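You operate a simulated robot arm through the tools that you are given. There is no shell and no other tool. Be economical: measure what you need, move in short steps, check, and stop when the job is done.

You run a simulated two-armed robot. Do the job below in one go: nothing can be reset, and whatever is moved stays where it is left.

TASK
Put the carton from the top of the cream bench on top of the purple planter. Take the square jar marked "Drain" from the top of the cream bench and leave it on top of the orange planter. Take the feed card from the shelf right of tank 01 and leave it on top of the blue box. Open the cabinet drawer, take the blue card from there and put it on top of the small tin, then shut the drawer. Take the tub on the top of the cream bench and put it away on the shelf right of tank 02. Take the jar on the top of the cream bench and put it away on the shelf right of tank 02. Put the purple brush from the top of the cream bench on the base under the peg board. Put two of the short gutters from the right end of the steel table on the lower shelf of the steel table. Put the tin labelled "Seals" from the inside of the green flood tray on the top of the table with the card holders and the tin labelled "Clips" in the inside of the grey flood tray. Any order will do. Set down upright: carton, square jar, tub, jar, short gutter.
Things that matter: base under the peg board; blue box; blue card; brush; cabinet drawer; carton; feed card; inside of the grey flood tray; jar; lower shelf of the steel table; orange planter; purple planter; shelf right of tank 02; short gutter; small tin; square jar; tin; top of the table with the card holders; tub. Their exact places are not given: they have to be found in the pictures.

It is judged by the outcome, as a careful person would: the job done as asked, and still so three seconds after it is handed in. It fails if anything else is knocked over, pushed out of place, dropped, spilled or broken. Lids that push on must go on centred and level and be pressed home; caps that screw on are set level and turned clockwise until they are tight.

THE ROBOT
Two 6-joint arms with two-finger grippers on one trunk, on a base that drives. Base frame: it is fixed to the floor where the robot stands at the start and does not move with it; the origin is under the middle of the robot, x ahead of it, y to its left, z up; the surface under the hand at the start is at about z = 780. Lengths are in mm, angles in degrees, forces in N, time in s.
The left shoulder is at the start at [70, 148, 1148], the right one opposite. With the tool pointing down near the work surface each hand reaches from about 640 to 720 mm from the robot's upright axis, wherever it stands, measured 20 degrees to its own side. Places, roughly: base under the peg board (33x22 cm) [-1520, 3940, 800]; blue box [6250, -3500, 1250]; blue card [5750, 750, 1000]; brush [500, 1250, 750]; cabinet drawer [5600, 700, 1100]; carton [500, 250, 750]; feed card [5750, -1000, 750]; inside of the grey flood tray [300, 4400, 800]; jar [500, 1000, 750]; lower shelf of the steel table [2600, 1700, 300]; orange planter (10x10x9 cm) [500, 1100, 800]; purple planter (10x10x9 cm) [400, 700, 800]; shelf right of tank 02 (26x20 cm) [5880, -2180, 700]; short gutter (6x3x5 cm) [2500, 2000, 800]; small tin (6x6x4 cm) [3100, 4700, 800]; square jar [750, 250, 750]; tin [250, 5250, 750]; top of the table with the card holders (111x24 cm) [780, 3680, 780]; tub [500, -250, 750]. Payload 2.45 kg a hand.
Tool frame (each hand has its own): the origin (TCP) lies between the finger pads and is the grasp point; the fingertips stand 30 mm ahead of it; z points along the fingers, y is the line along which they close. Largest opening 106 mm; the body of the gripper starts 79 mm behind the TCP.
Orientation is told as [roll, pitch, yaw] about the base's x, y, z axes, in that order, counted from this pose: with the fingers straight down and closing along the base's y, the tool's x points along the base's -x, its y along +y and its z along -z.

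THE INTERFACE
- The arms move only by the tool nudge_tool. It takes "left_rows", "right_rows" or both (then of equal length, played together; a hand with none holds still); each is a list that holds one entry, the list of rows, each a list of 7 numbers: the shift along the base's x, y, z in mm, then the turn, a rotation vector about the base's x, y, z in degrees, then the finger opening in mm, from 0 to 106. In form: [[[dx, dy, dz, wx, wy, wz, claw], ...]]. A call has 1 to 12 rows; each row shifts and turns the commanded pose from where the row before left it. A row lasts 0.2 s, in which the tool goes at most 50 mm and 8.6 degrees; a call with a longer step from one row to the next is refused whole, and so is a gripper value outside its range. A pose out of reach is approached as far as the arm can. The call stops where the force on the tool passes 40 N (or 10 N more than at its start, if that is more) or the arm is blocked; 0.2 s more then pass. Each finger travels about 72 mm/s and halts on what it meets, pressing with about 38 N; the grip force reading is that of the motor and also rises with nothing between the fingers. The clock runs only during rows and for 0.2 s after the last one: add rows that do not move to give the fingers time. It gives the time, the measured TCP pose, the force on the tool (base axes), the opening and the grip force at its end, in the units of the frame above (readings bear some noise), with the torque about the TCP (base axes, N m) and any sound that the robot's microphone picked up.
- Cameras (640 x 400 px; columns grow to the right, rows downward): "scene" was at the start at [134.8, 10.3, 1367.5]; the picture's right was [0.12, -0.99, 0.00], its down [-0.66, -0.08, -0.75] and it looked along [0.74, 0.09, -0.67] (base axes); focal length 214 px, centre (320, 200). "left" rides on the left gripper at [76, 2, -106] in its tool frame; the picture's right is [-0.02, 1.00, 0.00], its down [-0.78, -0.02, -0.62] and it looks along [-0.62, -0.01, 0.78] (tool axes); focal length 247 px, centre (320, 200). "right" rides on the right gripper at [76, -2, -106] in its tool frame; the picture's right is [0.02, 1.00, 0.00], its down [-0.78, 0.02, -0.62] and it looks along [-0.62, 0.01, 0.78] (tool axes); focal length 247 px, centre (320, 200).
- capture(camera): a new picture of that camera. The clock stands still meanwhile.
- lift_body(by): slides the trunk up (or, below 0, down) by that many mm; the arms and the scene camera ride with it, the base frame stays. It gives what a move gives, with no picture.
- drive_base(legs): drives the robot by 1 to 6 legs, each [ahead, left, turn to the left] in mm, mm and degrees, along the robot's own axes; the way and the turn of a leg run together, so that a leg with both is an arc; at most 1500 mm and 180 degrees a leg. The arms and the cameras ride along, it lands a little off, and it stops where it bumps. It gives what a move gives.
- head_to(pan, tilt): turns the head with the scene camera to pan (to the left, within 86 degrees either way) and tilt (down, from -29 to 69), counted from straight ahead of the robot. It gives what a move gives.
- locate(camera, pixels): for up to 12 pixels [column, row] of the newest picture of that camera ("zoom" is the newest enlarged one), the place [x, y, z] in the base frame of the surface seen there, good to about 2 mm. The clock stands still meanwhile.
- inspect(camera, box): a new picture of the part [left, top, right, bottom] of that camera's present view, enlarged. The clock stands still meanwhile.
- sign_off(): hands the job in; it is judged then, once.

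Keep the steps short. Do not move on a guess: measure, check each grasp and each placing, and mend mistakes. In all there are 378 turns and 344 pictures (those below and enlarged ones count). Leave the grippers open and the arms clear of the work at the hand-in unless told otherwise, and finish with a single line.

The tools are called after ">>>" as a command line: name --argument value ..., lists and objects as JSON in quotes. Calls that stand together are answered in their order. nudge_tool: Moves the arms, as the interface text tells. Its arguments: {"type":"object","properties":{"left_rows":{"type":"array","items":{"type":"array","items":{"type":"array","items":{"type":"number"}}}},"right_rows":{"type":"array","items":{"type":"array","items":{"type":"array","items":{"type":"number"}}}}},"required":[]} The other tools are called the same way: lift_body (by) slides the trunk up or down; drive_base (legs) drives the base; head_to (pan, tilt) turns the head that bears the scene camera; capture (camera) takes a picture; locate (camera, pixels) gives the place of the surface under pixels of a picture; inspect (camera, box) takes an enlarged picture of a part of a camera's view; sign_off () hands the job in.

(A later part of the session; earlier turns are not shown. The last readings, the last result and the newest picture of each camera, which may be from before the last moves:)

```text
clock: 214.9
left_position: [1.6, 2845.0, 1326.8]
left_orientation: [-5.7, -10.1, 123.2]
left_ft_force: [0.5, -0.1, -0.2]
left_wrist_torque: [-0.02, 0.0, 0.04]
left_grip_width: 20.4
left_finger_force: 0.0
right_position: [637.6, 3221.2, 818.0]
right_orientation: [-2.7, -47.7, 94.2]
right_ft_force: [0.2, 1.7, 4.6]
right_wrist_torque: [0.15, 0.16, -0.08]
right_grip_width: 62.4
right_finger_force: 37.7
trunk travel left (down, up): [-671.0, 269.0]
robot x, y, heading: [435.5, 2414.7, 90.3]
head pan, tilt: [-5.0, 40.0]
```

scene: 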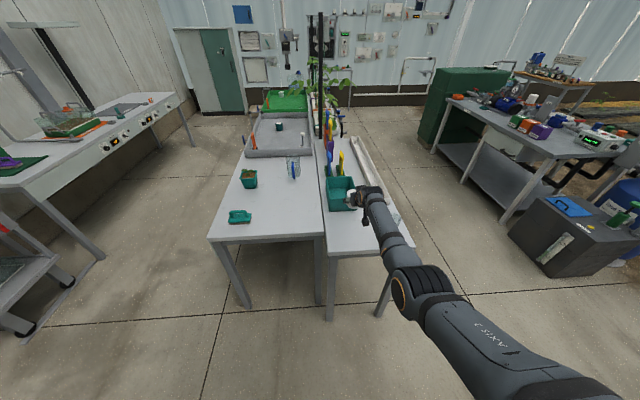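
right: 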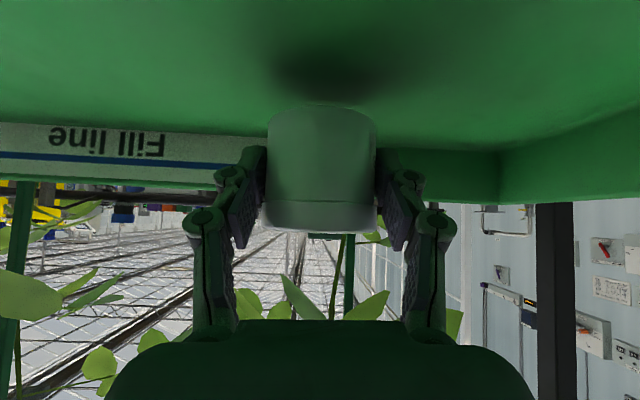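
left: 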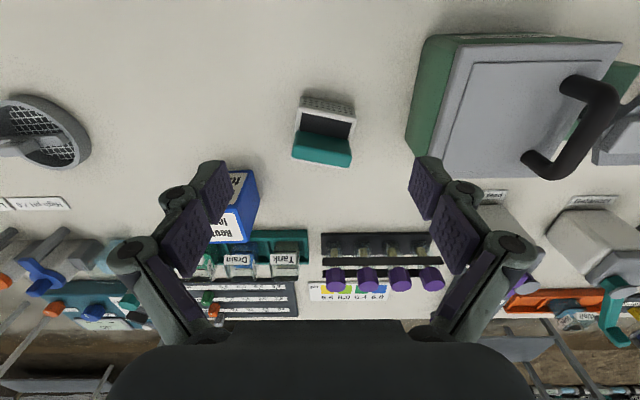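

Contact (4.6 N). Release and back out along −y.

>>> nudge_tool --right_rows '[[[0, 0, -0.5, 0, 0, 0, 20], [0, 0, 0, 0, 0, 0, 70], [0, 0, 0, 0, 0, 0, 95], [0, 0, 0, 0, 0, 0, 95], [0, -15, 6, 0, 0, 0, 95], [0, -30, 15, 0, 0, 0, 95], [0, -40, 25, 0, 0, 0, 95], [0, 0, 40, 0, 0, 0, 95], [0, 0, 40, 0, 0, 0, 95], [0, 0, 0, 0, 0, 0, 95]]]'

>>> capture --camera "right"

```text
clock: 217.1
left_position: [2.2, 2845.4, 1328.4]
left_orientation: [-5.8, -10.1, 123.3]
left_ft_force: [0.3, 0.0, -0.4]
left_wrist_torque: [0.01, -0.03, -0.03]
left_grip_width: 20.0
left_finger_force: 0.0
right_position: [638.1, 3136.3, 941.8]
right_orientation: [-2.7, -47.6, 94.2]
right_ft_force: [0.5, 0.0, -0.6]
right_wrist_torque: [-0.02, -0.02, -0.02]
right_grip_width: 95.0
right_finger_force: 0.1
trunk travel left (down, up): [-671.0, 269.0]
robot x, y, heading: [437.8, 2416.0, 90.4]
head pan, tilt: [-5.0, 40.0]
```

```text
269 pictures are left
```

right: 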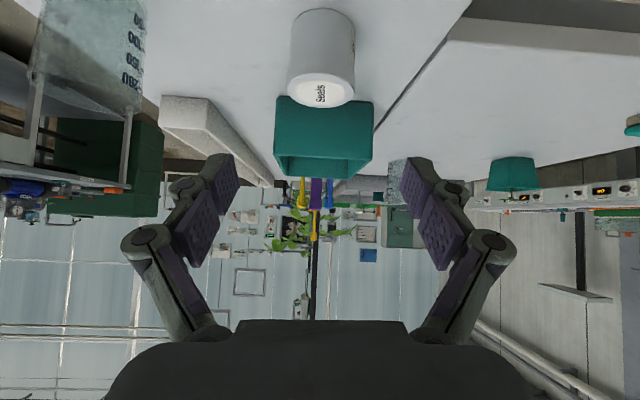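

Seals stands upright on the narrow table. Next, the gutters: raise the trunk, back up, turn right and approach the steel table to view it.

>>> lift_body --by 110

>>> drive_base --legs '[[-250, 0, 0], [0, 0, -90], [700, 0, 0]]'

>>> head_to --pan -5 --tilt 35

>>> capture --camera "scene"

```text
clock: 218.5
left_position: [2.5, 2845.2, 1437.3]
left_orientation: [-5.9, -10.0, 123.2]
left_ft_force: [-0.1, -0.2, -0.4]
left_wrist_torque: [-0.01, -0.01, 0.0]
left_grip_width: 20.1
left_finger_force: 0.1
right_position: [637.9, 3137.8, 1050.7]
right_orientation: [-2.7, -47.6, 94.1]
right_ft_force: [0.5, -0.4, -0.2]
right_wrist_torque: [0.02, -0.02, 0.01]
right_grip_width: 95.1
right_finger_force: 0.0
trunk travel left (down, up): [-781.0, 159.0]
robot x, y, heading: [432.8, 2414.5, 90.5]
head pan, tilt: [-5.0, 40.0]
```

```text
clock: 227.6
left_position: [1565.4, 2606.5, 1437.7]
left_orientation: [-5.8, -10.1, 33.1]
left_ft_force: [0.1, -0.3, 0.2]
left_wrist_torque: [0.0, -0.07, -0.02]
left_grip_width: 20.1
left_finger_force: 0.1
right_position: [1857.8, 1970.3, 1053.2]
right_orientation: [-2.7, -47.7, 4.1]
right_ft_force: [0.1, -1.1, -0.1]
right_wrist_torque: [0.0, -0.01, 0.02]
right_grip_width: 94.8
right_finger_force: 0.1
trunk travel left (down, up): [-781.0, 159.0]
robot x, y, heading: [1137.5, 2171.4, 0.7]
head pan, tilt: [-5.0, 40.0]
```

```text
clock: 228.2
left_position: [1567.5, 2606.3, 1436.7]
left_orientation: [-5.7, -10.2, 33.3]
left_ft_force: [-0.9, 0.4, -0.6]
left_wrist_torque: [0.03, -0.01, -0.01]
left_grip_width: 19.9
left_finger_force: 0.0
right_position: [1858.0, 1970.7, 1052.3]
right_orientation: [-2.7, -47.7, 4.1]
right_ft_force: [-0.3, -0.8, -0.5]
right_wrist_torque: [-0.02, 0.01, 0.02]
right_grip_width: 95.0
right_finger_force: 0.1
trunk travel left (down, up): [-781.0, 159.0]
robot x, y, heading: [1136.8, 2175.8, 0.4]
head pan, tilt: [-5.0, 35.0]
```

```text
268 pictures are left
```

scene: 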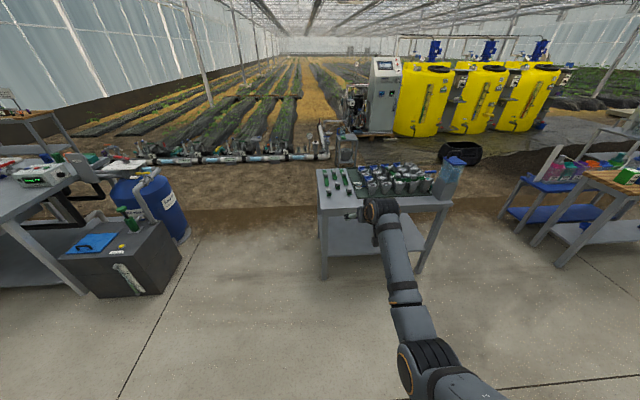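

>>> inspect --camera "scene" --box '[300, 130, 480, 290]'

>>> locate --camera "scene" --pixels '[[320, 172], [320, 208], [330, 185], [346, 182], [375, 185], [400, 180], [425, 180], [448, 205], [330, 240], [410, 240], [325, 278], [448, 170]]'

```text
2.50 times, centred on (390, 210) of scene
```

zoom: 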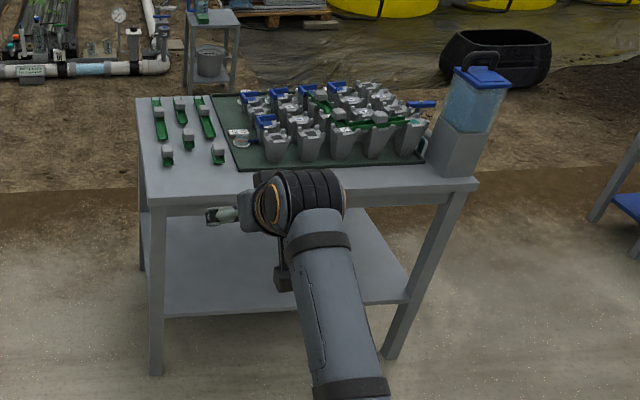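

```text
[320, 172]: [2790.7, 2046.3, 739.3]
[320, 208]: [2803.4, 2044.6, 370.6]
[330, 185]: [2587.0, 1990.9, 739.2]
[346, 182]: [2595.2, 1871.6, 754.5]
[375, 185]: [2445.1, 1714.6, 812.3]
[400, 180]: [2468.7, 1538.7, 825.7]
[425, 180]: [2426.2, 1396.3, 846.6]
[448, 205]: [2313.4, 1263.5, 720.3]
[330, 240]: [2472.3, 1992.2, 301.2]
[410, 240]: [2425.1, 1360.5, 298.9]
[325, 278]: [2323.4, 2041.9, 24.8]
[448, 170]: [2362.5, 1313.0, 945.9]
```

Six small green gutter pieces lie at this end of the table (z≈739), shelf at z 300. I drive closer to view them.

>>> drive_base --legs '[[400, 0, 0]]'

>>> head_to --pan -12 --tilt 40

>>> capture --camera "scene"

```text
clock: 230.8
left_position: [1966.6, 2611.2, 1437.5]
left_orientation: [-5.8, -10.1, 33.3]
left_ft_force: [0.4, -0.1, -0.5]
left_wrist_torque: [-0.02, -0.02, 0.01]
left_grip_width: 19.9
left_finger_force: 0.0
right_position: [2259.2, 1977.5, 1053.3]
right_orientation: [-2.7, -47.7, 4.2]
right_ft_force: [0.3, -0.1, 0.3]
right_wrist_torque: [-0.01, 0.02, 0.03]
right_grip_width: 95.1
right_finger_force: 0.0
trunk travel left (down, up): [-781.0, 159.0]
robot x, y, heading: [1540.9, 2179.2, 0.4]
head pan, tilt: [-5.0, 35.0]
```

```text
clock: 231.4
left_position: [1968.2, 2611.3, 1437.7]
left_orientation: [-5.8, -10.1, 33.4]
left_ft_force: [-0.6, 0.2, 1.4]
left_wrist_torque: [0.0, 0.02, 0.04]
left_grip_width: 20.2
left_finger_force: 0.0
right_position: [2260.0, 1977.2, 1051.8]
right_orientation: [-2.6, -47.7, 4.1]
right_ft_force: [0.3, 0.9, 0.5]
right_wrist_torque: [0.0, -0.01, -0.01]
right_grip_width: 94.9
right_finger_force: 0.0
trunk travel left (down, up): [-781.0, 159.0]
robot x, y, heading: [1539.1, 2175.8, 0.5]
head pan, tilt: [-12.0, 40.0]
```

```text
266 pictures are left
```

scene: 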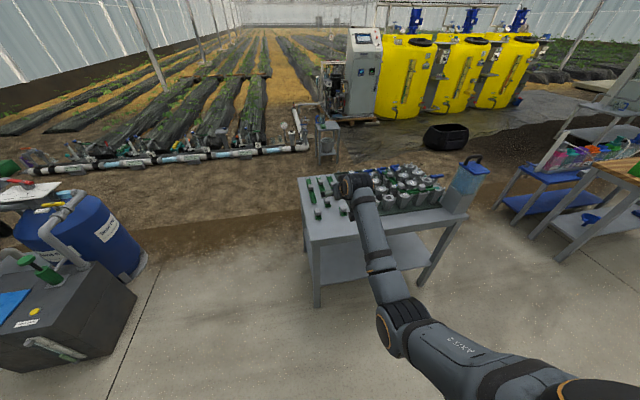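

>>> inspect --camera "scene" --box '[290, 160, 400, 250]'

```text
4.44 times, centred on (345, 205) of scene
```

zoom: 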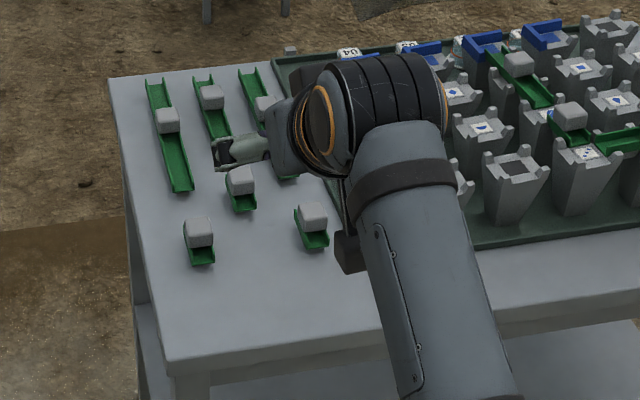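

Three short gutters: zoom (200,240), (240,188), (313,226), each with a grey block on top. I measure them.

>>> locate --camera "zoom" --pixels '[[198, 227], [198, 245], [203, 262], [240, 177], [240, 192], [244, 207], [312, 213], [312, 230], [318, 246], [170, 340], [188, 222], [210, 222]]'

```text
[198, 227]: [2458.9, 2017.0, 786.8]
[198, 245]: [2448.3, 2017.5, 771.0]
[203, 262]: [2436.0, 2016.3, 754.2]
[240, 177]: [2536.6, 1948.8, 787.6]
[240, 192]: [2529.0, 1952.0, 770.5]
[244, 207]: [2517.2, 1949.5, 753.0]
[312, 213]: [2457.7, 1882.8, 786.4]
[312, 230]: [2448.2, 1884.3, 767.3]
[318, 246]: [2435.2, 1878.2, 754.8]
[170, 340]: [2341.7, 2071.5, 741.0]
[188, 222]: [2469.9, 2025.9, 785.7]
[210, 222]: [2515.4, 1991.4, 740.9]
```

Gutters A (2460,2017) and C (2460,1882), tops z 787, table z 740. I position for A: drive 140 ahead, 45 left, lower trunk 110.

>>> drive_base --legs '[[140, 42, 0]]'

>>> lift_body --by -110

>>> nudge_tool --right_rows '[[[0, 0, -30, 0, 0, 0, 60], [0, 0, -30, 0, 0, 0, 60], [0, 0, 0, 0, 0, 0, 60]]]'

>>> capture --camera "right"

```text
clock: 232.8
left_position: [2105.4, 2654.7, 1439.5]
left_orientation: [-5.8, -10.2, 33.3]
left_ft_force: [0.5, -0.4, -0.1]
left_wrist_torque: [0.03, -0.02, 0.02]
left_grip_width: 20.2
left_finger_force: 0.0
right_position: [2398.3, 2019.1, 1052.2]
right_orientation: [-2.7, -47.8, 4.2]
right_ft_force: [-0.2, 0.1, 0.6]
right_wrist_torque: [-0.02, 0.01, -0.02]
right_grip_width: 95.3
right_finger_force: 0.1
trunk travel left (down, up): [-781.0, 159.0]
robot x, y, heading: [1681.0, 2221.5, 0.5]
head pan, tilt: [-12.0, 40.0]
```

```text
clock: 234.2
left_position: [2108.5, 2654.7, 1328.3]
left_orientation: [-5.8, -10.1, 33.2]
left_ft_force: [-0.2, -0.8, 0.3]
left_wrist_torque: [0.0, 0.03, -0.01]
left_grip_width: 19.9
left_finger_force: 0.1
right_position: [2401.9, 2021.2, 941.5]
right_orientation: [-2.7, -47.8, 4.1]
right_ft_force: [-0.1, 0.4, -0.3]
right_wrist_torque: [0.03, 0.0, -0.03]
right_grip_width: 94.8
right_finger_force: 0.0
trunk travel left (down, up): [-671.0, 269.0]
robot x, y, heading: [1680.2, 2223.0, 0.7]
head pan, tilt: [-12.0, 40.0]
```

```text
clock: 235.0
left_position: [2107.2, 2654.7, 1327.2]
left_orientation: [-5.8, -10.1, 33.2]
left_ft_force: [-0.6, 0.4, 0.9]
left_wrist_torque: [0.04, 0.02, 0.04]
left_grip_width: 20.1
left_finger_force: 0.1
right_position: [2399.8, 2019.7, 881.5]
right_orientation: [-2.6, -47.7, 4.2]
right_ft_force: [0.2, -0.8, -0.5]
right_wrist_torque: [0.03, -0.01, -0.03]
right_grip_width: 60.0
right_finger_force: 0.0
trunk travel left (down, up): [-671.0, 269.0]
robot x, y, heading: [1677.2, 2218.3, 0.9]
head pan, tilt: [-12.0, 40.0]
```

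```text
264 pictures are left
```

right: 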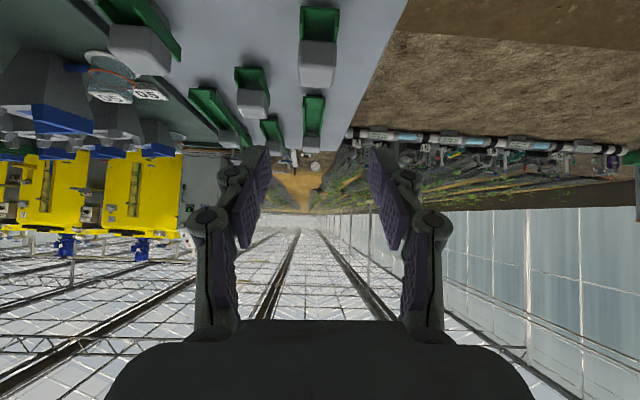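

>>> locate --camera "right" --pixels '[[318, 60], [302, 62], [336, 62], [318, 80], [318, 45], [307, 20], [318, 88]]'

>>> inspect --camera "right" --box '[230, 0, 390, 130]'

```text
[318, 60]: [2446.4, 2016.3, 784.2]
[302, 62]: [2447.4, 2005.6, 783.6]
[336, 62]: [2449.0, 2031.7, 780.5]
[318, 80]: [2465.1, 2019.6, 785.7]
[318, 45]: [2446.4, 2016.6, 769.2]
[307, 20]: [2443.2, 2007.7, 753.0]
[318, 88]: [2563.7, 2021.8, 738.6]
```

```text
3.08 times, centred on (310, 65) of right
```

zoom: 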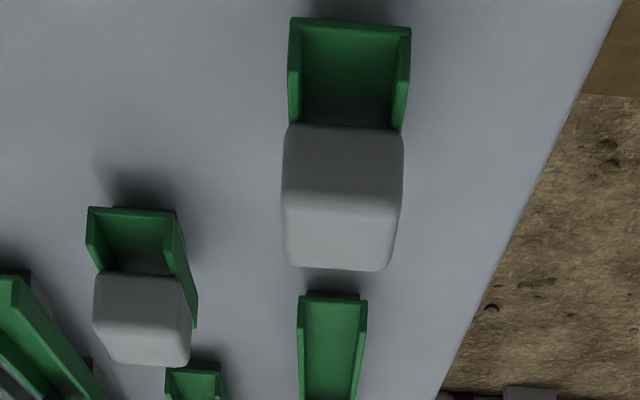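

Block spans x 2446–2476, y 2004–2033, z 757–787. Approach to (2460,2018,775), then close.

>>> nudge_tool --right_rows '[[[15, -1, -30, 0, 0, 0, 62], [15, -1, -30, 0, 0, 0, 62], [15, 0, -25, 0, 0, 0, 62], [15, 0, -21, 0, 0, 0, 62], [0, 0, 0, 0, 0, 0, 62]]]'

>>> capture --camera "right"

```text
clock: 236.2
left_position: [2107.4, 2654.9, 1328.3]
left_orientation: [-5.8, -10.1, 33.2]
left_ft_force: [-1.0, 0.8, -1.0]
left_wrist_torque: [0.0, 0.0, 0.05]
left_grip_width: 20.1
left_finger_force: 0.2
right_position: [2460.0, 2017.0, 775.8]
right_orientation: [-2.7, -47.8, 4.3]
right_ft_force: [-0.3, -0.5, 0.6]
right_wrist_torque: [0.0, 0.05, 0.0]
right_grip_width: 62.1
right_finger_force: 0.1
trunk travel left (down, up): [-671.0, 269.0]
robot x, y, heading: [1681.1, 2224.1, 0.7]
head pan, tilt: [-12.0, 40.0]
```

```text
262 pictures are left
```

right: 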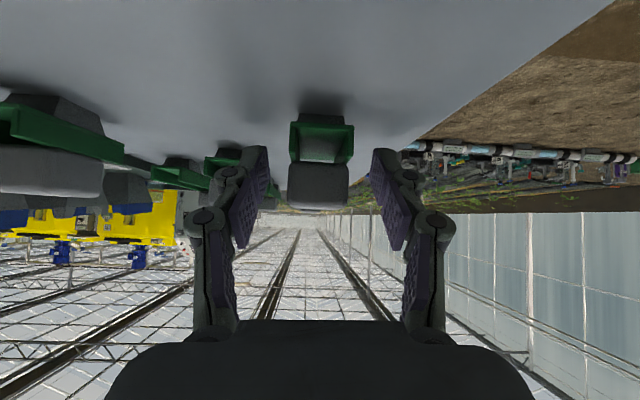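

Block lies between the fingers. Close and lift slowly.

>>> nudge_tool --right_rows '[[[0, 0, 0, 0, 0, 0, 30], [0, 0, 0, 0, 0, 0, 5], [0, 0, 0, 0, 0, 0, 5], [0, 0, 0, 0, 0, 0, 5], [0, 0, 5, 0, 0, 0, 5], [0, 0, 10, 0, 0, 0, 5], [0, 0, 20, 0, 0, 0, 5], [0, 0, 20, 0, 0, 0, 5], [0, 0, 0, 0, 0, 0, 5]]]'

>>> capture --camera "right"

```text
clock: 238.2
left_position: [2109.0, 2655.0, 1328.1]
left_orientation: [-5.8, -10.2, 33.4]
left_ft_force: [-0.5, 0.0, 0.9]
left_wrist_torque: [0.01, -0.02, 0.0]
left_grip_width: 19.7
left_finger_force: 0.1
right_position: [2460.5, 2018.1, 831.5]
right_orientation: [-2.8, -47.7, 4.2]
right_ft_force: [1.1, -0.4, -0.8]
right_wrist_torque: [-0.02, 0.0, 0.01]
right_grip_width: 28.3
right_finger_force: 38.2
trunk travel left (down, up): [-671.0, 269.0]
robot x, y, heading: [1681.9, 2221.6, 0.7]
head pan, tilt: [-12.0, 40.0]
```

```text
261 pictures are left
```

right: 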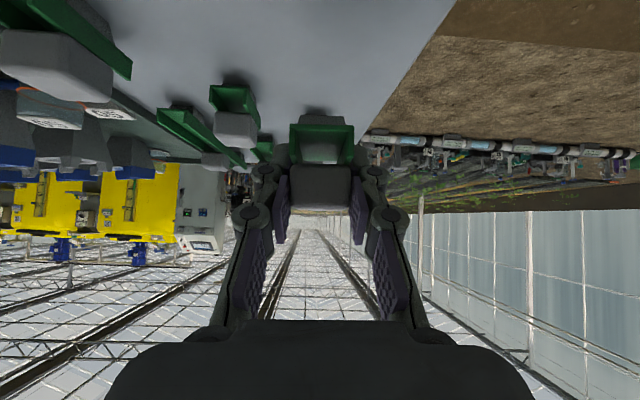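

Held (28 mm). Back off 400 with 120 to the right, then lower the trunk 440 to bring it to shelf height.

>>> drive_base --legs '[[-400, -120, 0]]'

>>> lift_body --by -440

>>> head_to --pan -8 --tilt 25

>>> capture --camera "scene"

```text
clock: 240.8
left_position: [1706.8, 2529.8, 1328.0]
left_orientation: [-5.9, -10.0, 33.2]
left_ft_force: [0.0, -0.3, 0.0]
left_wrist_torque: [0.04, 0.0, -0.02]
left_grip_width: 19.9
left_finger_force: 0.0
right_position: [2059.6, 1892.0, 831.2]
right_orientation: [-2.7, -47.6, 4.2]
right_ft_force: [0.0, 0.0, -0.5]
right_wrist_torque: [-0.03, 0.02, -0.01]
right_grip_width: 27.9
right_finger_force: 38.3
trunk travel left (down, up): [-671.0, 269.0]
robot x, y, heading: [1275.7, 2093.9, 0.7]
head pan, tilt: [-12.0, 40.0]
```

```text
refused: -440 is not a number from -400 to 400
```

```text
clock: 241.6
left_position: [1705.8, 2529.5, 1327.6]
left_orientation: [-5.8, -10.1, 33.1]
left_ft_force: [0.5, 0.0, -0.5]
left_wrist_torque: [-0.01, -0.02, 0.0]
left_grip_width: 19.9
left_finger_force: 0.0
right_position: [2058.2, 1892.9, 831.9]
right_orientation: [-2.6, -47.7, 4.3]
right_ft_force: [0.0, 0.5, -0.4]
right_wrist_torque: [0.01, -0.01, -0.01]
right_grip_width: 28.3
right_finger_force: 38.0
trunk travel left (down, up): [-671.0, 269.0]
robot x, y, heading: [1273.0, 2099.3, 0.6]
head pan, tilt: [-8.0, 25.0]
```

```text
260 pictures are left
```

scene: 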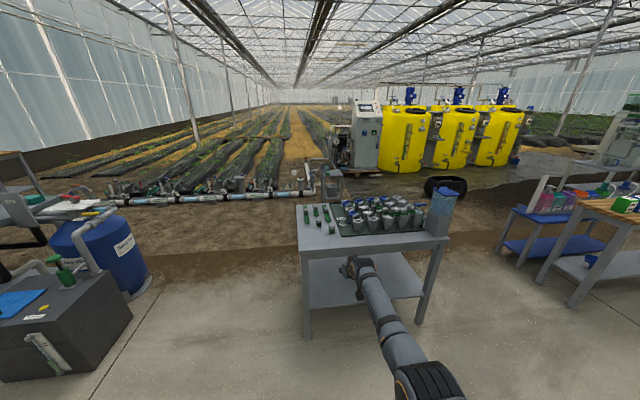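

The lift takes at most 400 per call. I lower 400, then 40.

>>> lift_body --by -400

>>> lift_body --by -40

>>> capture --camera "scene"

```text
clock: 245.4
left_position: [1706.0, 2529.5, 928.5]
left_orientation: [-5.9, -10.2, 33.2]
left_ft_force: [-0.5, -0.4, -1.0]
left_wrist_torque: [0.02, -0.01, -0.02]
left_grip_width: 19.9
left_finger_force: 0.1
right_position: [2058.8, 1892.9, 431.0]
right_orientation: [-2.7, -47.6, 4.2]
right_ft_force: [-0.2, 0.6, -1.2]
right_wrist_torque: [0.03, -0.03, 0.02]
right_grip_width: 28.1
right_finger_force: 37.8
trunk travel left (down, up): [-271.0, 669.0]
robot x, y, heading: [1278.0, 2093.4, 0.5]
head pan, tilt: [-8.0, 25.0]
```

```text
clock: 246.2
left_position: [1706.8, 2528.9, 888.4]
left_orientation: [-5.8, -10.0, 33.0]
left_ft_force: [0.0, 0.1, 0.1]
left_wrist_torque: [-0.01, -0.01, -0.01]
left_grip_width: 20.2
left_finger_force: 0.0
right_position: [2059.6, 1892.5, 391.3]
right_orientation: [-2.7, -47.8, 4.2]
right_ft_force: [-0.3, -0.6, -0.5]
right_wrist_torque: [0.01, -0.01, 0.02]
right_grip_width: 28.3
right_finger_force: 38.0
trunk travel left (down, up): [-231.0, 709.0]
robot x, y, heading: [1278.5, 2097.3, 0.8]
head pan, tilt: [-8.0, 25.0]
```

```text
259 pictures are left
```

scene: 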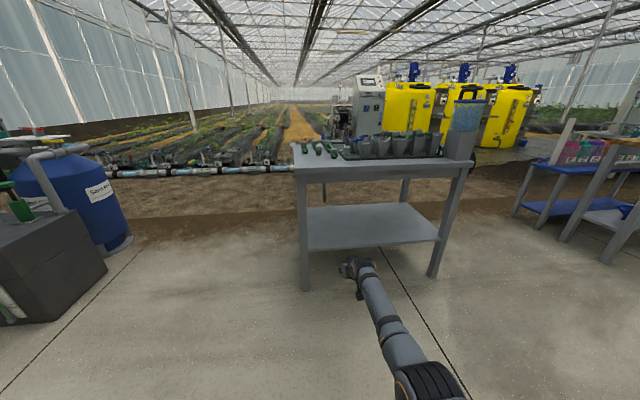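

>>> locate --camera "scene" --pixels '[[320, 243], [370, 238], [420, 235], [320, 180], [370, 178], [304, 250], [350, 210], [360, 262]]'

```text
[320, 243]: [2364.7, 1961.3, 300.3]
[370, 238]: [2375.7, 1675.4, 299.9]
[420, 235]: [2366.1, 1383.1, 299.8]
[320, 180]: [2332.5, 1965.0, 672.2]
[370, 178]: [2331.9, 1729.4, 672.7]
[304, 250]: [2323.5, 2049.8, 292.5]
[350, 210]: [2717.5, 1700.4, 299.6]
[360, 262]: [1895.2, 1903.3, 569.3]
```

Shelf front edge x≈2355, z 300. Drive ahead 370 at this height.

>>> drive_base --legs '[[370, 5, 0]]'

>>> capture --camera "right"

>>> capture --camera "scene"

```text
clock: 248.6
left_position: [2075.9, 2540.5, 887.4]
left_orientation: [-5.7, -9.9, 33.3]
left_ft_force: [1.2, 0.2, 0.7]
left_wrist_torque: [0.04, 0.02, 0.01]
left_grip_width: 19.9
left_finger_force: 0.0
right_position: [2428.8, 1903.1, 390.9]
right_orientation: [-2.7, -47.6, 4.2]
right_ft_force: [0.9, 0.2, -0.4]
right_wrist_torque: [0.01, 0.01, -0.02]
right_grip_width: 28.3
right_finger_force: 37.7
trunk travel left (down, up): [-231.0, 709.0]
robot x, y, heading: [1647.0, 2107.1, 0.9]
head pan, tilt: [-8.0, 25.0]
```

```text
258 pictures are left
```

right: 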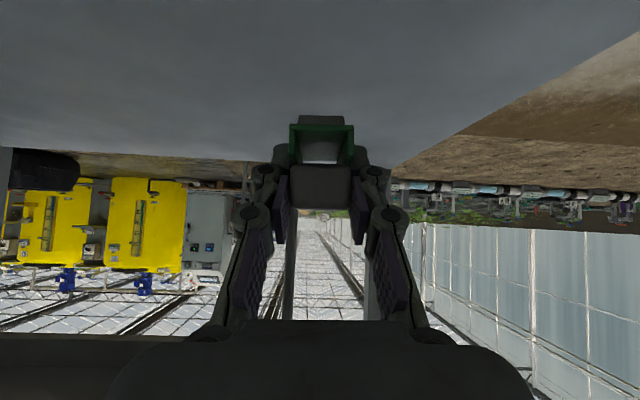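

```text
257 pictures are left
```

scene: 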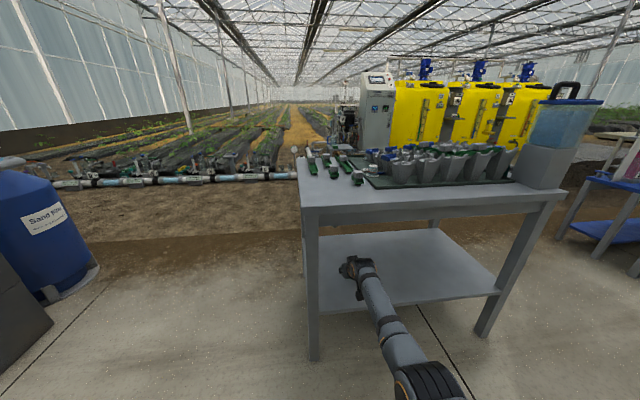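

Over the shelf. Lower the trunk 45 and then the hand in small steps.

>>> lift_body --by -45

>>> nudge_tool --right_rows '[[[0, 0, -4, 0, 0, 0, 5], [0, 0, -2, 0, 0, 0, 5], [0, 0, -2, 0, 0, 0, 5], [0, 0, -1, 0, 0, 0, 5], [0, 0, -1, 0, 0, 0, 5], [0, 0, 0, 0, 0, 0, 5]]]'

```text
clock: 249.5
left_position: [2074.8, 2540.6, 842.8]
left_orientation: [-5.8, -10.1, 33.4]
left_ft_force: [-0.5, -0.7, -0.7]
left_wrist_torque: [0.06, 0.01, 0.02]
left_grip_width: 20.1
left_finger_force: 0.0
right_position: [2428.2, 1901.5, 347.2]
right_orientation: [-2.8, -47.7, 4.3]
right_ft_force: [-0.7, 0.4, -0.4]
right_wrist_torque: [0.01, 0.01, 0.0]
right_grip_width: 28.0
right_finger_force: 38.2
trunk travel left (down, up): [-186.0, 754.0]
robot x, y, heading: [1644.8, 2108.1, 0.9]
head pan, tilt: [-8.0, 25.0]
```

```text
clock: 250.9
left_position: [2075.6, 2538.8, 842.2]
left_orientation: [-5.9, -10.1, 33.4]
left_ft_force: [-0.3, 0.6, -0.6]
left_wrist_torque: [-0.01, -0.01, -0.01]
left_grip_width: 19.9
left_finger_force: 0.0
right_position: [2428.5, 1904.6, 336.2]
right_orientation: [-2.8, -47.6, 4.3]
right_ft_force: [0.2, 0.6, -0.7]
right_wrist_torque: [-0.01, 0.02, 0.0]
right_grip_width: 28.2
right_finger_force: 38.1
trunk travel left (down, up): [-186.0, 754.0]
robot x, y, heading: [1649.5, 2106.2, 0.9]
head pan, tilt: [-8.0, 25.0]
```

>>> nudge_tool --right_rows '[[[0, 0, -1, 0, 0, 0, 5], [0, 0, -1, 0, 0, 0, 5], [0, 0, -0.7, 0, 0, 0, 5], [0, 0, 0, 0, 0, 0, 5]]]'

```text
clock: 251.9
left_position: [2075.1, 2539.9, 843.4]
left_orientation: [-5.9, -10.1, 33.3]
left_ft_force: [1.0, -0.6, -0.1]
left_wrist_torque: [-0.02, 0.03, 0.03]
left_grip_width: 19.9
left_finger_force: 0.1
right_position: [2429.2, 1902.4, 335.2]
right_orientation: [-2.7, -47.9, 4.4]
right_ft_force: [-0.4, 0.5, 6.5]
right_wrist_torque: [0.06, 0.06, -0.01]
right_grip_width: 27.9
right_finger_force: 37.7
trunk travel left (down, up): [-186.0, 754.0]
robot x, y, heading: [1651.3, 2107.3, 0.9]
head pan, tilt: [-8.0, 25.0]
```

Contact. Open and back out with a slight rise.

>>> nudge_tool --right_rows '[[[0, 0, 0, 0, 0, 0, 50], [0, 0, 0, 0, 0, 0, 60], [0, 0, 0, 0, 0, 0, 60], [-10, 0, 8, 0, 0, 0, 60], [-20, 0, 20, 0, 0, 0, 60], [-20, 0, 20, 0, 0, 0, 60], [0, 0, 0, 0, 0, 0, 60]]]'

>>> drive_base --legs '[[-370, 0, -0.9]]'

>>> inspect --camera "scene" --box '[280, 160, 480, 300]'

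```text
clock: 253.5
left_position: [2075.0, 2540.6, 842.4]
left_orientation: [-5.9, -10.1, 33.3]
left_ft_force: [0.1, 0.1, -0.5]
left_wrist_torque: [0.02, 0.01, 0.04]
left_grip_width: 20.1
left_finger_force: 0.0
right_position: [2379.3, 1903.4, 382.5]
right_orientation: [-2.7, -47.6, 4.2]
right_ft_force: [-0.6, -0.5, 0.0]
right_wrist_torque: [0.02, 0.0, -0.05]
right_grip_width: 60.3
right_finger_force: 0.1
trunk travel left (down, up): [-186.0, 754.0]
robot x, y, heading: [1650.1, 2105.7, 1.0]
head pan, tilt: [-8.0, 25.0]
```

```text
clock: 255.8
left_position: [1719.1, 2531.1, 842.7]
left_orientation: [-5.7, -10.1, 32.1]
left_ft_force: [0.3, 0.4, -0.3]
left_wrist_torque: [0.0, 0.01, 0.0]
left_grip_width: 20.2
left_finger_force: 0.1
right_position: [2009.6, 1888.7, 382.8]
right_orientation: [-2.6, -47.7, 3.3]
right_ft_force: [0.4, -0.3, -1.6]
right_wrist_torque: [0.02, -0.05, -0.02]
right_grip_width: 59.8
right_finger_force: 0.1
trunk travel left (down, up): [-186.0, 754.0]
robot x, y, heading: [1278.6, 2107.1, -0.5]
head pan, tilt: [-8.0, 25.0]
```

```text
2.86 times, centred on (380, 230) of scene
```

zoom: 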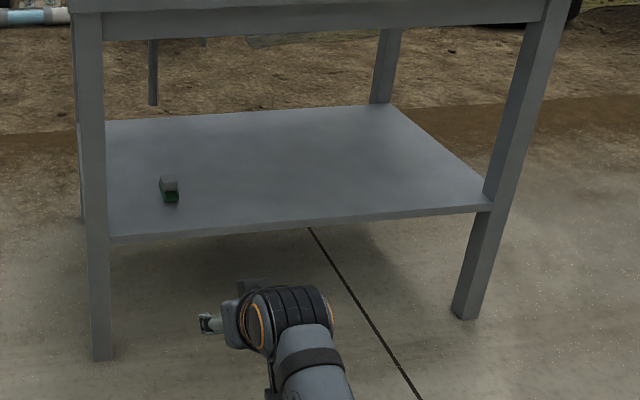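

Gutter one is on the shelf. Raise the trunk and go for gutter C at (2460,1882).

>>> lift_body --by 400

>>> lift_body --by 105

>>> drive_base --legs '[[395, -5, 0.5]]'

>>> capture --camera "right"

```text
clock: 259.6
left_position: [1719.7, 2530.2, 1243.2]
left_orientation: [-5.8, -10.1, 32.1]
left_ft_force: [-0.1, 0.7, 0.2]
left_wrist_torque: [0.0, 0.01, 0.0]
left_grip_width: 20.1
left_finger_force: 0.1
right_position: [2009.4, 1889.1, 781.7]
right_orientation: [-2.8, -47.7, 3.1]
right_ft_force: [0.3, 0.5, 0.3]
right_wrist_torque: [0.0, -0.01, -0.01]
right_grip_width: 59.9
right_finger_force: 0.0
trunk travel left (down, up): [-586.0, 354.0]
robot x, y, heading: [1281.5, 2107.8, -0.4]
head pan, tilt: [-8.0, 25.0]
```

```text
clock: 261.0
left_position: [1719.0, 2529.9, 1349.2]
left_orientation: [-5.7, -10.1, 32.1]
left_ft_force: [-0.5, 0.2, -0.6]
left_wrist_torque: [-0.07, -0.03, 0.02]
left_grip_width: 19.8
left_finger_force: 0.1
right_position: [2009.3, 1889.7, 885.6]
right_orientation: [-2.7, -47.6, 3.1]
right_ft_force: [1.6, -0.1, -0.4]
right_wrist_torque: [-0.02, 0.01, 0.04]
right_grip_width: 60.1
right_finger_force: 0.1
trunk travel left (down, up): [-691.0, 249.0]
robot x, y, heading: [1288.2, 2107.3, -0.6]
head pan, tilt: [-8.0, 25.0]
```

```text
clock: 263.5
left_position: [2110.2, 2528.7, 1348.0]
left_orientation: [-5.8, -10.1, 32.8]
left_ft_force: [-0.2, 0.1, -0.3]
left_wrist_torque: [0.0, 0.01, -0.01]
left_grip_width: 20.2
left_finger_force: 0.0
right_position: [2408.0, 1889.1, 887.3]
right_orientation: [-2.6, -47.7, 3.6]
right_ft_force: [0.6, -0.8, 0.6]
right_wrist_torque: [-0.01, 0.0, 0.03]
right_grip_width: 60.0
right_finger_force: 0.1
trunk travel left (down, up): [-691.0, 249.0]
robot x, y, heading: [1676.8, 2101.1, 0.3]
head pan, tilt: [-8.0, 25.0]
```

```text
255 pictures are left
```

right: 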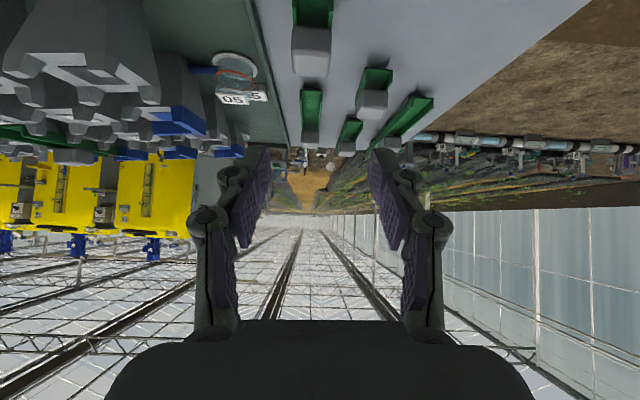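

>>> locate --camera "right" --pixels '[[311, 50], [294, 52], [328, 52], [311, 70], [311, 35], [258, 80], [275, 60], [243, 95]]'

```text
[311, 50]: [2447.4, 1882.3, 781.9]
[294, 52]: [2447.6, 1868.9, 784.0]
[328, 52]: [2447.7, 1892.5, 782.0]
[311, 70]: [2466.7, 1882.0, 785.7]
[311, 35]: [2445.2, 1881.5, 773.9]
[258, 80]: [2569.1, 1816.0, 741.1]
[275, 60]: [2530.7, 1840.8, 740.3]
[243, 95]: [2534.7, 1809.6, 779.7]
```

Same approach for C: to (2460,1881,775).

>>> nudge_tool --right_rows '[[[13, -4, -30, 0, 0, 0, 62], [13, -4, -30, 0, 0, 0, 62], [13, 0, -30, 0, 0, 0, 62], [13, 0, -22, 0, 0, 0, 62], [0, 0, 0, 0, 0, 0, 62]]]'

>>> capture --camera "right"

```text
clock: 264.7
left_position: [2110.6, 2529.2, 1349.5]
left_orientation: [-5.8, -10.0, 32.8]
left_ft_force: [-0.7, 0.6, -0.5]
left_wrist_torque: [0.01, 0.01, 0.03]
left_grip_width: 20.0
left_finger_force: 0.1
right_position: [2455.4, 1881.6, 776.4]
right_orientation: [-2.7, -47.8, 3.7]
right_ft_force: [0.4, 0.2, 0.3]
right_wrist_torque: [0.01, -0.01, 0.0]
right_grip_width: 62.0
right_finger_force: 0.1
right hand out of reach, approached as far as the arm can: row 4
trunk travel left (down, up): [-691.0, 249.0]
robot x, y, heading: [1677.7, 2100.1, 0.2]
head pan, tilt: [-8.0, 25.0]
```

```text
254 pictures are left
```

right: 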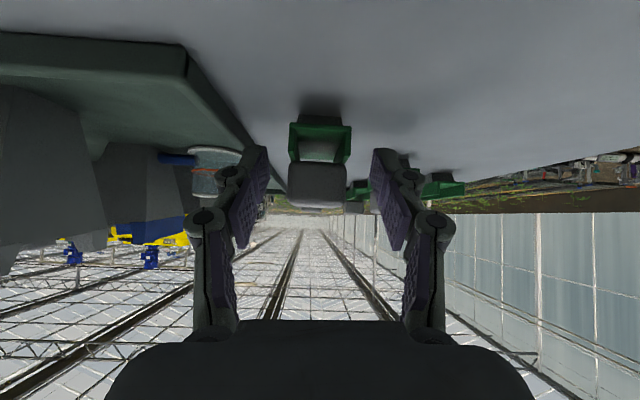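

Good alignment. Close and lift.

>>> nudge_tool --right_rows '[[[0, 0, 0, 0, 0, 0, 30], [0, 0, 0, 0, 0, 0, 5], [0, 0, 0, 0, 0, 0, 5], [0, 0, 0, 0, 0, 0, 5], [0, 0, 5, 0, 0, 0, 5], [0, 0, 10, 0, 0, 0, 5], [0, 0, 20, 0, 0, 0, 5], [0, 0, 20, 0, 0, 0, 5], [0, 0, 0, 0, 0, 0, 5]]]'

>>> capture --camera "right"

```text
clock: 266.7
left_position: [2111.5, 2528.1, 1348.1]
left_orientation: [-5.8, -10.1, 32.8]
left_ft_force: [-0.4, -0.7, -0.1]
left_wrist_torque: [0.01, -0.01, 0.02]
left_grip_width: 20.0
left_finger_force: 0.0
right_position: [2456.0, 1882.3, 830.8]
right_orientation: [-2.7, -47.5, 3.6]
right_ft_force: [-0.4, -0.1, -0.3]
right_wrist_torque: [0.0, 0.01, -0.01]
right_grip_width: 28.3
right_finger_force: 38.3
trunk travel left (down, up): [-691.0, 249.0]
robot x, y, heading: [1679.6, 2098.1, 0.2]
head pan, tilt: [-8.0, 25.0]
```

```text
253 pictures are left
```

right: 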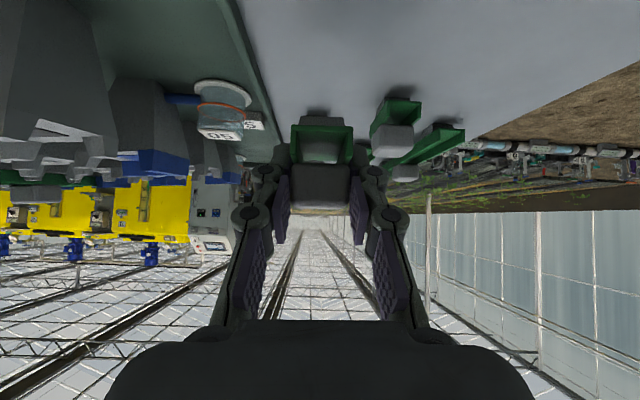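

Held. Back off 400 and 110 to the right, lower 440.

>>> drive_base --legs '[[-400, -110, 0]]'

>>> lift_body --by -400

>>> lift_body --by -40

>>> drive_base --legs '[[375, 0, 0]]'

>>> capture --camera "scene"

```text
clock: 269.3
left_position: [1710.4, 2415.9, 1346.9]
left_orientation: [-5.8, -10.1, 32.7]
left_ft_force: [-1.1, -0.4, 0.0]
left_wrist_torque: [0.01, -0.02, 0.01]
left_grip_width: 20.2
left_finger_force: 0.0
right_position: [2055.2, 1771.0, 830.8]
right_orientation: [-2.6, -47.7, 3.7]
right_ft_force: [-0.3, -0.7, -0.9]
right_wrist_torque: [0.0, 0.01, 0.0]
right_grip_width: 28.5
right_finger_force: 37.8
trunk travel left (down, up): [-691.0, 249.0]
robot x, y, heading: [1274.4, 1985.8, 0.0]
head pan, tilt: [-8.0, 25.0]
```

```text
clock: 273.1
left_position: [1709.9, 2417.1, 947.8]
left_orientation: [-5.8, -10.1, 32.8]
left_ft_force: [0.2, 0.5, -0.1]
left_wrist_torque: [-0.03, 0.01, -0.01]
left_grip_width: 20.2
left_finger_force: 0.0
right_position: [2053.6, 1770.4, 431.4]
right_orientation: [-2.6, -47.7, 3.6]
right_ft_force: [0.2, -0.1, -0.8]
right_wrist_torque: [-0.01, -0.01, 0.0]
right_grip_width: 28.2
right_finger_force: 38.0
trunk travel left (down, up): [-291.0, 649.0]
robot x, y, heading: [1276.0, 1984.0, 0.4]
head pan, tilt: [-8.0, 25.0]
```

```text
clock: 273.9
left_position: [1709.5, 2415.7, 908.0]
left_orientation: [-5.9, -10.1, 32.7]
left_ft_force: [0.1, -0.1, 0.8]
left_wrist_torque: [-0.02, 0.04, 0.02]
left_grip_width: 19.9
left_finger_force: 0.0
right_position: [2054.1, 1768.9, 393.1]
right_orientation: [-2.8, -47.6, 3.7]
right_ft_force: [0.4, -0.2, 0.2]
right_wrist_torque: [0.01, 0.0, 0.02]
right_grip_width: 28.1
right_finger_force: 38.2
trunk travel left (down, up): [-251.0, 689.0]
robot x, y, heading: [1277.1, 1988.9, -0.3]
head pan, tilt: [-8.0, 25.0]
```

```text
clock: 276.3
left_position: [2085.5, 2417.6, 907.8]
left_orientation: [-5.9, -10.0, 32.7]
left_ft_force: [0.4, -1.3, -0.6]
left_wrist_torque: [-0.01, 0.03, -0.02]
left_grip_width: 19.9
left_finger_force: 0.0
right_position: [2429.7, 1770.5, 391.0]
right_orientation: [-2.6, -47.6, 3.6]
right_ft_force: [0.0, -0.6, -1.0]
right_wrist_torque: [-0.01, 0.0, 0.0]
right_grip_width: 28.2
right_finger_force: 38.2
trunk travel left (down, up): [-251.0, 689.0]
robot x, y, heading: [1653.0, 1985.8, 0.2]
head pan, tilt: [-8.0, 25.0]
```

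```text
252 pictures are left
```

scene: 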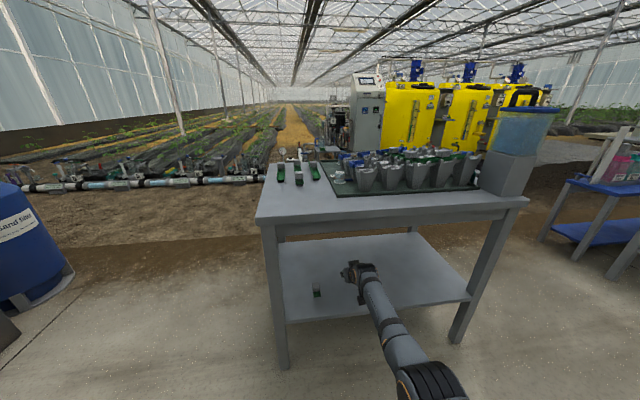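

Gutter one is at (317,291), clear. Lower the trunk 45 and the hand gently.

>>> lift_body --by -45

>>> nudge_tool --right_rows '[[[0, 0, -4, 0, 0, 0, 5], [0, 0, -3, 0, 0, 0, 5], [0, 0, -2, 0, 0, 0, 5], [0, 0, -1, 0, 0, 0, 5], [0, 0, -1, 0, 0, 0, 5], [0, 0, -1, 0, 0, 0, 5], [0, 0, 0, 0, 0, 0, 5]]]'

```text
clock: 277.2
left_position: [2086.7, 2417.4, 863.1]
left_orientation: [-5.8, -10.1, 32.6]
left_ft_force: [0.0, 0.4, -0.1]
left_wrist_torque: [-0.03, -0.02, -0.02]
left_grip_width: 20.0
left_finger_force: 0.0
right_position: [2430.4, 1770.8, 346.1]
right_orientation: [-2.8, -47.6, 3.7]
right_ft_force: [-0.5, 0.2, -1.1]
right_wrist_torque: [0.02, 0.01, -0.02]
right_grip_width: 28.5
right_finger_force: 38.6
trunk travel left (down, up): [-206.0, 734.0]
robot x, y, heading: [1653.9, 1988.0, 0.2]
head pan, tilt: [-8.0, 25.0]
```

```text
clock: 278.8
left_position: [2084.7, 2417.5, 864.3]
left_orientation: [-5.8, -10.1, 32.7]
left_ft_force: [0.1, 0.3, -1.0]
left_wrist_torque: [0.0, -0.02, 0.0]
left_grip_width: 20.1
left_finger_force: 0.0
right_position: [2430.9, 1769.2, 336.7]
right_orientation: [-2.8, -47.9, 3.7]
right_ft_force: [0.1, 0.2, 6.0]
right_wrist_torque: [0.07, -0.01, 0.01]
right_grip_width: 28.1
right_finger_force: 37.9
trunk travel left (down, up): [-206.0, 734.0]
robot x, y, heading: [1656.1, 1988.9, 0.1]
head pan, tilt: [-8.0, 25.0]
```

Contact (6 N). Release and back out.

>>> nudge_tool --right_rows '[[[0, 0, 0, 0, 0, 0, 50], [0, 0, 0, 0, 0, 0, 60], [0, 0, 0, 0, 0, 0, 60], [-10, 0, 8, 0, 0, 0, 60], [-20, 0, 20, 0, 0, 0, 60], [-20, 0, 20, 0, 0, 0, 60], [0, 0, 0, 0, 0, 0, 60]]]'

>>> drive_base --legs '[[-400, 0, 0]]'

>>> inspect --camera "scene" --box '[260, 140, 500, 300]'

>>> lift_body --by 400

>>> lift_body --by 200

```text
clock: 280.4
left_position: [2085.6, 2418.0, 862.5]
left_orientation: [-5.7, -10.0, 32.7]
left_ft_force: [-0.9, 0.1, -0.2]
left_wrist_torque: [-0.02, 0.0, 0.01]
left_grip_width: 19.8
left_finger_force: 0.0
right_position: [2379.2, 1770.3, 382.2]
right_orientation: [-2.6, -47.7, 3.7]
right_ft_force: [-0.3, 0.8, -0.7]
right_wrist_torque: [0.03, 0.0, 0.0]
right_grip_width: 60.1
right_finger_force: 0.0
trunk travel left (down, up): [-206.0, 734.0]
robot x, y, heading: [1650.2, 1987.4, 0.2]
head pan, tilt: [-8.0, 25.0]
```

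```text
clock: 282.9
left_position: [1683.2, 2416.6, 862.4]
left_orientation: [-5.8, -10.1, 32.7]
left_ft_force: [0.0, 0.5, 0.1]
left_wrist_torque: [-0.01, -0.01, -0.03]
left_grip_width: 20.1
left_finger_force: 0.0
right_position: [1977.3, 1770.7, 383.4]
right_orientation: [-2.7, -47.8, 3.6]
right_ft_force: [-0.6, 1.2, -0.1]
right_wrist_torque: [0.0, 0.03, 0.0]
right_grip_width: 60.0
right_finger_force: 0.0
trunk travel left (down, up): [-206.0, 734.0]
robot x, y, heading: [1250.6, 1986.2, 0.0]
head pan, tilt: [-8.0, 25.0]
```

```text
2.50 times, centred on (380, 220) of scene
```

zoom: 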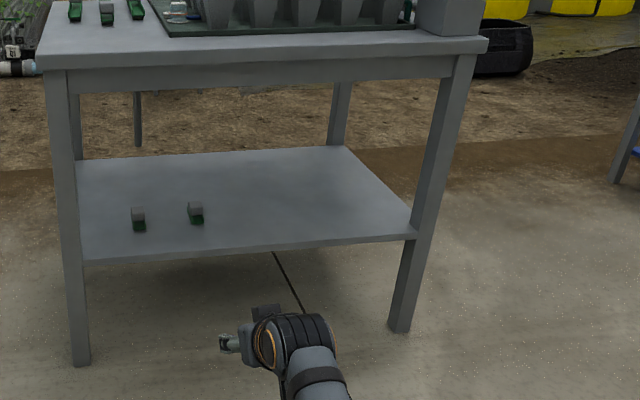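

```text
clock: 286.7
left_position: [1682.9, 2415.6, 1262.0]
left_orientation: [-5.8, -10.1, 32.7]
left_ft_force: [-0.1, 1.1, -0.3]
left_wrist_torque: [0.02, -0.01, -0.01]
left_grip_width: 20.1
left_finger_force: 0.1
right_position: [1976.8, 1769.4, 782.7]
right_orientation: [-2.7, -47.6, 3.7]
right_ft_force: [0.0, 0.8, -0.6]
right_wrist_torque: [0.02, 0.01, -0.01]
right_grip_width: 60.0
right_finger_force: 0.1
trunk travel left (down, up): [-606.0, 334.0]
robot x, y, heading: [1249.9, 1988.7, 0.1]
head pan, tilt: [-8.0, 25.0]
```

```text
clock: 288.9
left_position: [1683.9, 2414.9, 1462.6]
left_orientation: [-5.8, -10.1, 32.8]
left_ft_force: [-0.3, 0.2, -0.1]
left_wrist_torque: [-0.02, 0.02, 0.0]
left_grip_width: 20.1
left_finger_force: 0.1
right_position: [1977.5, 1768.4, 982.7]
right_orientation: [-2.7, -47.6, 3.8]
right_ft_force: [0.1, 0.3, 0.9]
right_wrist_torque: [0.01, 0.01, -0.02]
right_grip_width: 59.9
right_finger_force: 0.0
trunk travel left (down, up): [-806.0, 134.0]
robot x, y, heading: [1255.5, 1989.8, -0.2]
head pan, tilt: [-8.0, 25.0]
```

Both gutters are on the shelf. Next the clear jar on the cream bench: I drive around the bench's left end to its front.

>>> drive_base --legs '[[0, 480, 0], [-1500, 0, 0], [-330, 0, 0], [0, -1290, 0]]'

>>> nudge_tool --right_rows '[[[0, 0, 0, 0, 8, 0, 95], [0, 0, 0, 0, 8, 0, 95], [0, 0, 0, 0, 8, 0, 95], [0, 0, 0, 0, 8, 0, 95], [0, 0, 0, 0, 8, 0, 95], [0, 0, 0, 0, 8, 0, 95], [0, 0, 0, 0, 0, 0, 95]]]'

>>> head_to --pan -15 --tilt 42

>>> capture --camera "scene"

```text
clock: 306.7
left_position: [-136.2, 1602.4, 1462.0]
left_orientation: [-5.8, -10.2, 34.0]
left_ft_force: [0.3, 0.3, 0.1]
left_wrist_torque: [0.0, 0.02, -0.03]
left_grip_width: 20.1
left_finger_force: 0.1
right_position: [170.5, 962.4, 982.7]
right_orientation: [-2.7, -47.6, 5.0]
right_ft_force: [0.2, -0.5, -0.8]
right_wrist_torque: [-0.02, -0.01, 0.01]
right_grip_width: 60.0
right_finger_force: 0.0
trunk travel left (down, up): [-806.0, 134.0]
robot x, y, heading: [-558.5, 1166.5, 1.4]
head pan, tilt: [-8.0, 25.0]
```

```text
clock: 308.3
left_position: [-135.8, 1600.9, 1463.1]
left_orientation: [-5.8, -10.1, 34.0]
left_ft_force: [-0.1, 0.0, 0.0]
left_wrist_torque: [0.02, -0.01, 0.0]
left_grip_width: 20.1
left_finger_force: 0.0
right_position: [118.0, 961.1, 997.6]
right_orientation: [1.0, 0.3, 3.2]
right_ft_force: [0.4, 0.3, 0.9]
right_wrist_torque: [-0.01, -0.01, -0.01]
right_grip_width: 95.1
right_finger_force: 0.0
right hand out of reach, approached as far as the arm can: row 5, 6
trunk travel left (down, up): [-806.0, 134.0]
robot x, y, heading: [-560.7, 1159.9, 1.5]
head pan, tilt: [-8.0, 25.0]
```

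```text
clock: 309.1
left_position: [-137.3, 1601.4, 1462.6]
left_orientation: [-5.7, -10.0, 34.0]
left_ft_force: [0.6, -0.6, -0.3]
left_wrist_torque: [-0.03, -0.01, 0.04]
left_grip_width: 20.0
left_finger_force: 0.1
right_position: [118.8, 960.8, 994.9]
right_orientation: [1.0, 0.3, 3.2]
right_ft_force: [-0.8, 0.5, -0.6]
right_wrist_torque: [0.0, 0.0, 0.02]
right_grip_width: 95.1
right_finger_force: 0.1
trunk travel left (down, up): [-806.0, 134.0]
robot x, y, heading: [-558.6, 1160.0, 1.3]
head pan, tilt: [-15.0, 42.0]
```

```text
250 pictures are left
```

scene: 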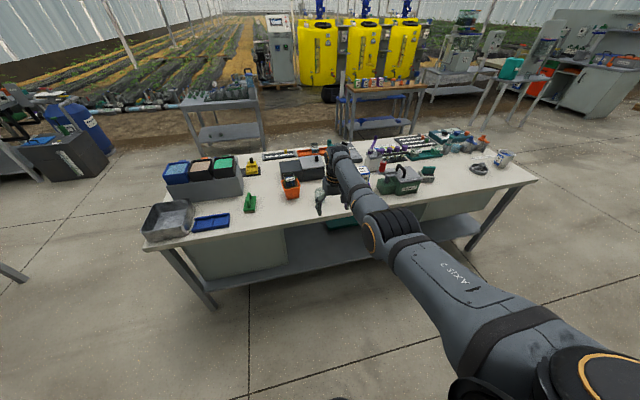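

>>> drive_base --legs '[[200, 0, -1.3]]'

>>> capture --camera "right"

```text
clock: 310.7
left_position: [65.7, 1593.5, 1465.3]
left_orientation: [-5.9, -10.1, 32.6]
left_ft_force: [-0.9, 0.3, -0.2]
left_wrist_torque: [-0.01, -0.03, 0.0]
left_grip_width: 20.1
left_finger_force: 0.1
right_position: [308.2, 947.6, 997.4]
right_orientation: [1.0, 0.0, 2.0]
right_ft_force: [0.1, 0.5, 0.1]
right_wrist_torque: [-0.01, -0.03, 0.0]
right_grip_width: 95.1
right_finger_force: 0.1
trunk travel left (down, up): [-806.0, 134.0]
robot x, y, heading: [-357.0, 1162.9, 0.0]
head pan, tilt: [-15.0, 42.0]
```

```text
249 pictures are left
```

right: 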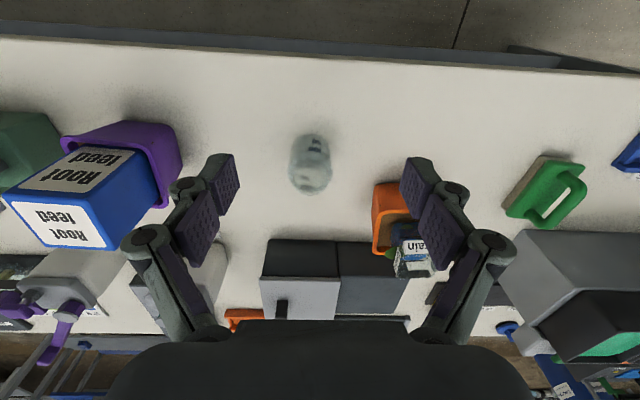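

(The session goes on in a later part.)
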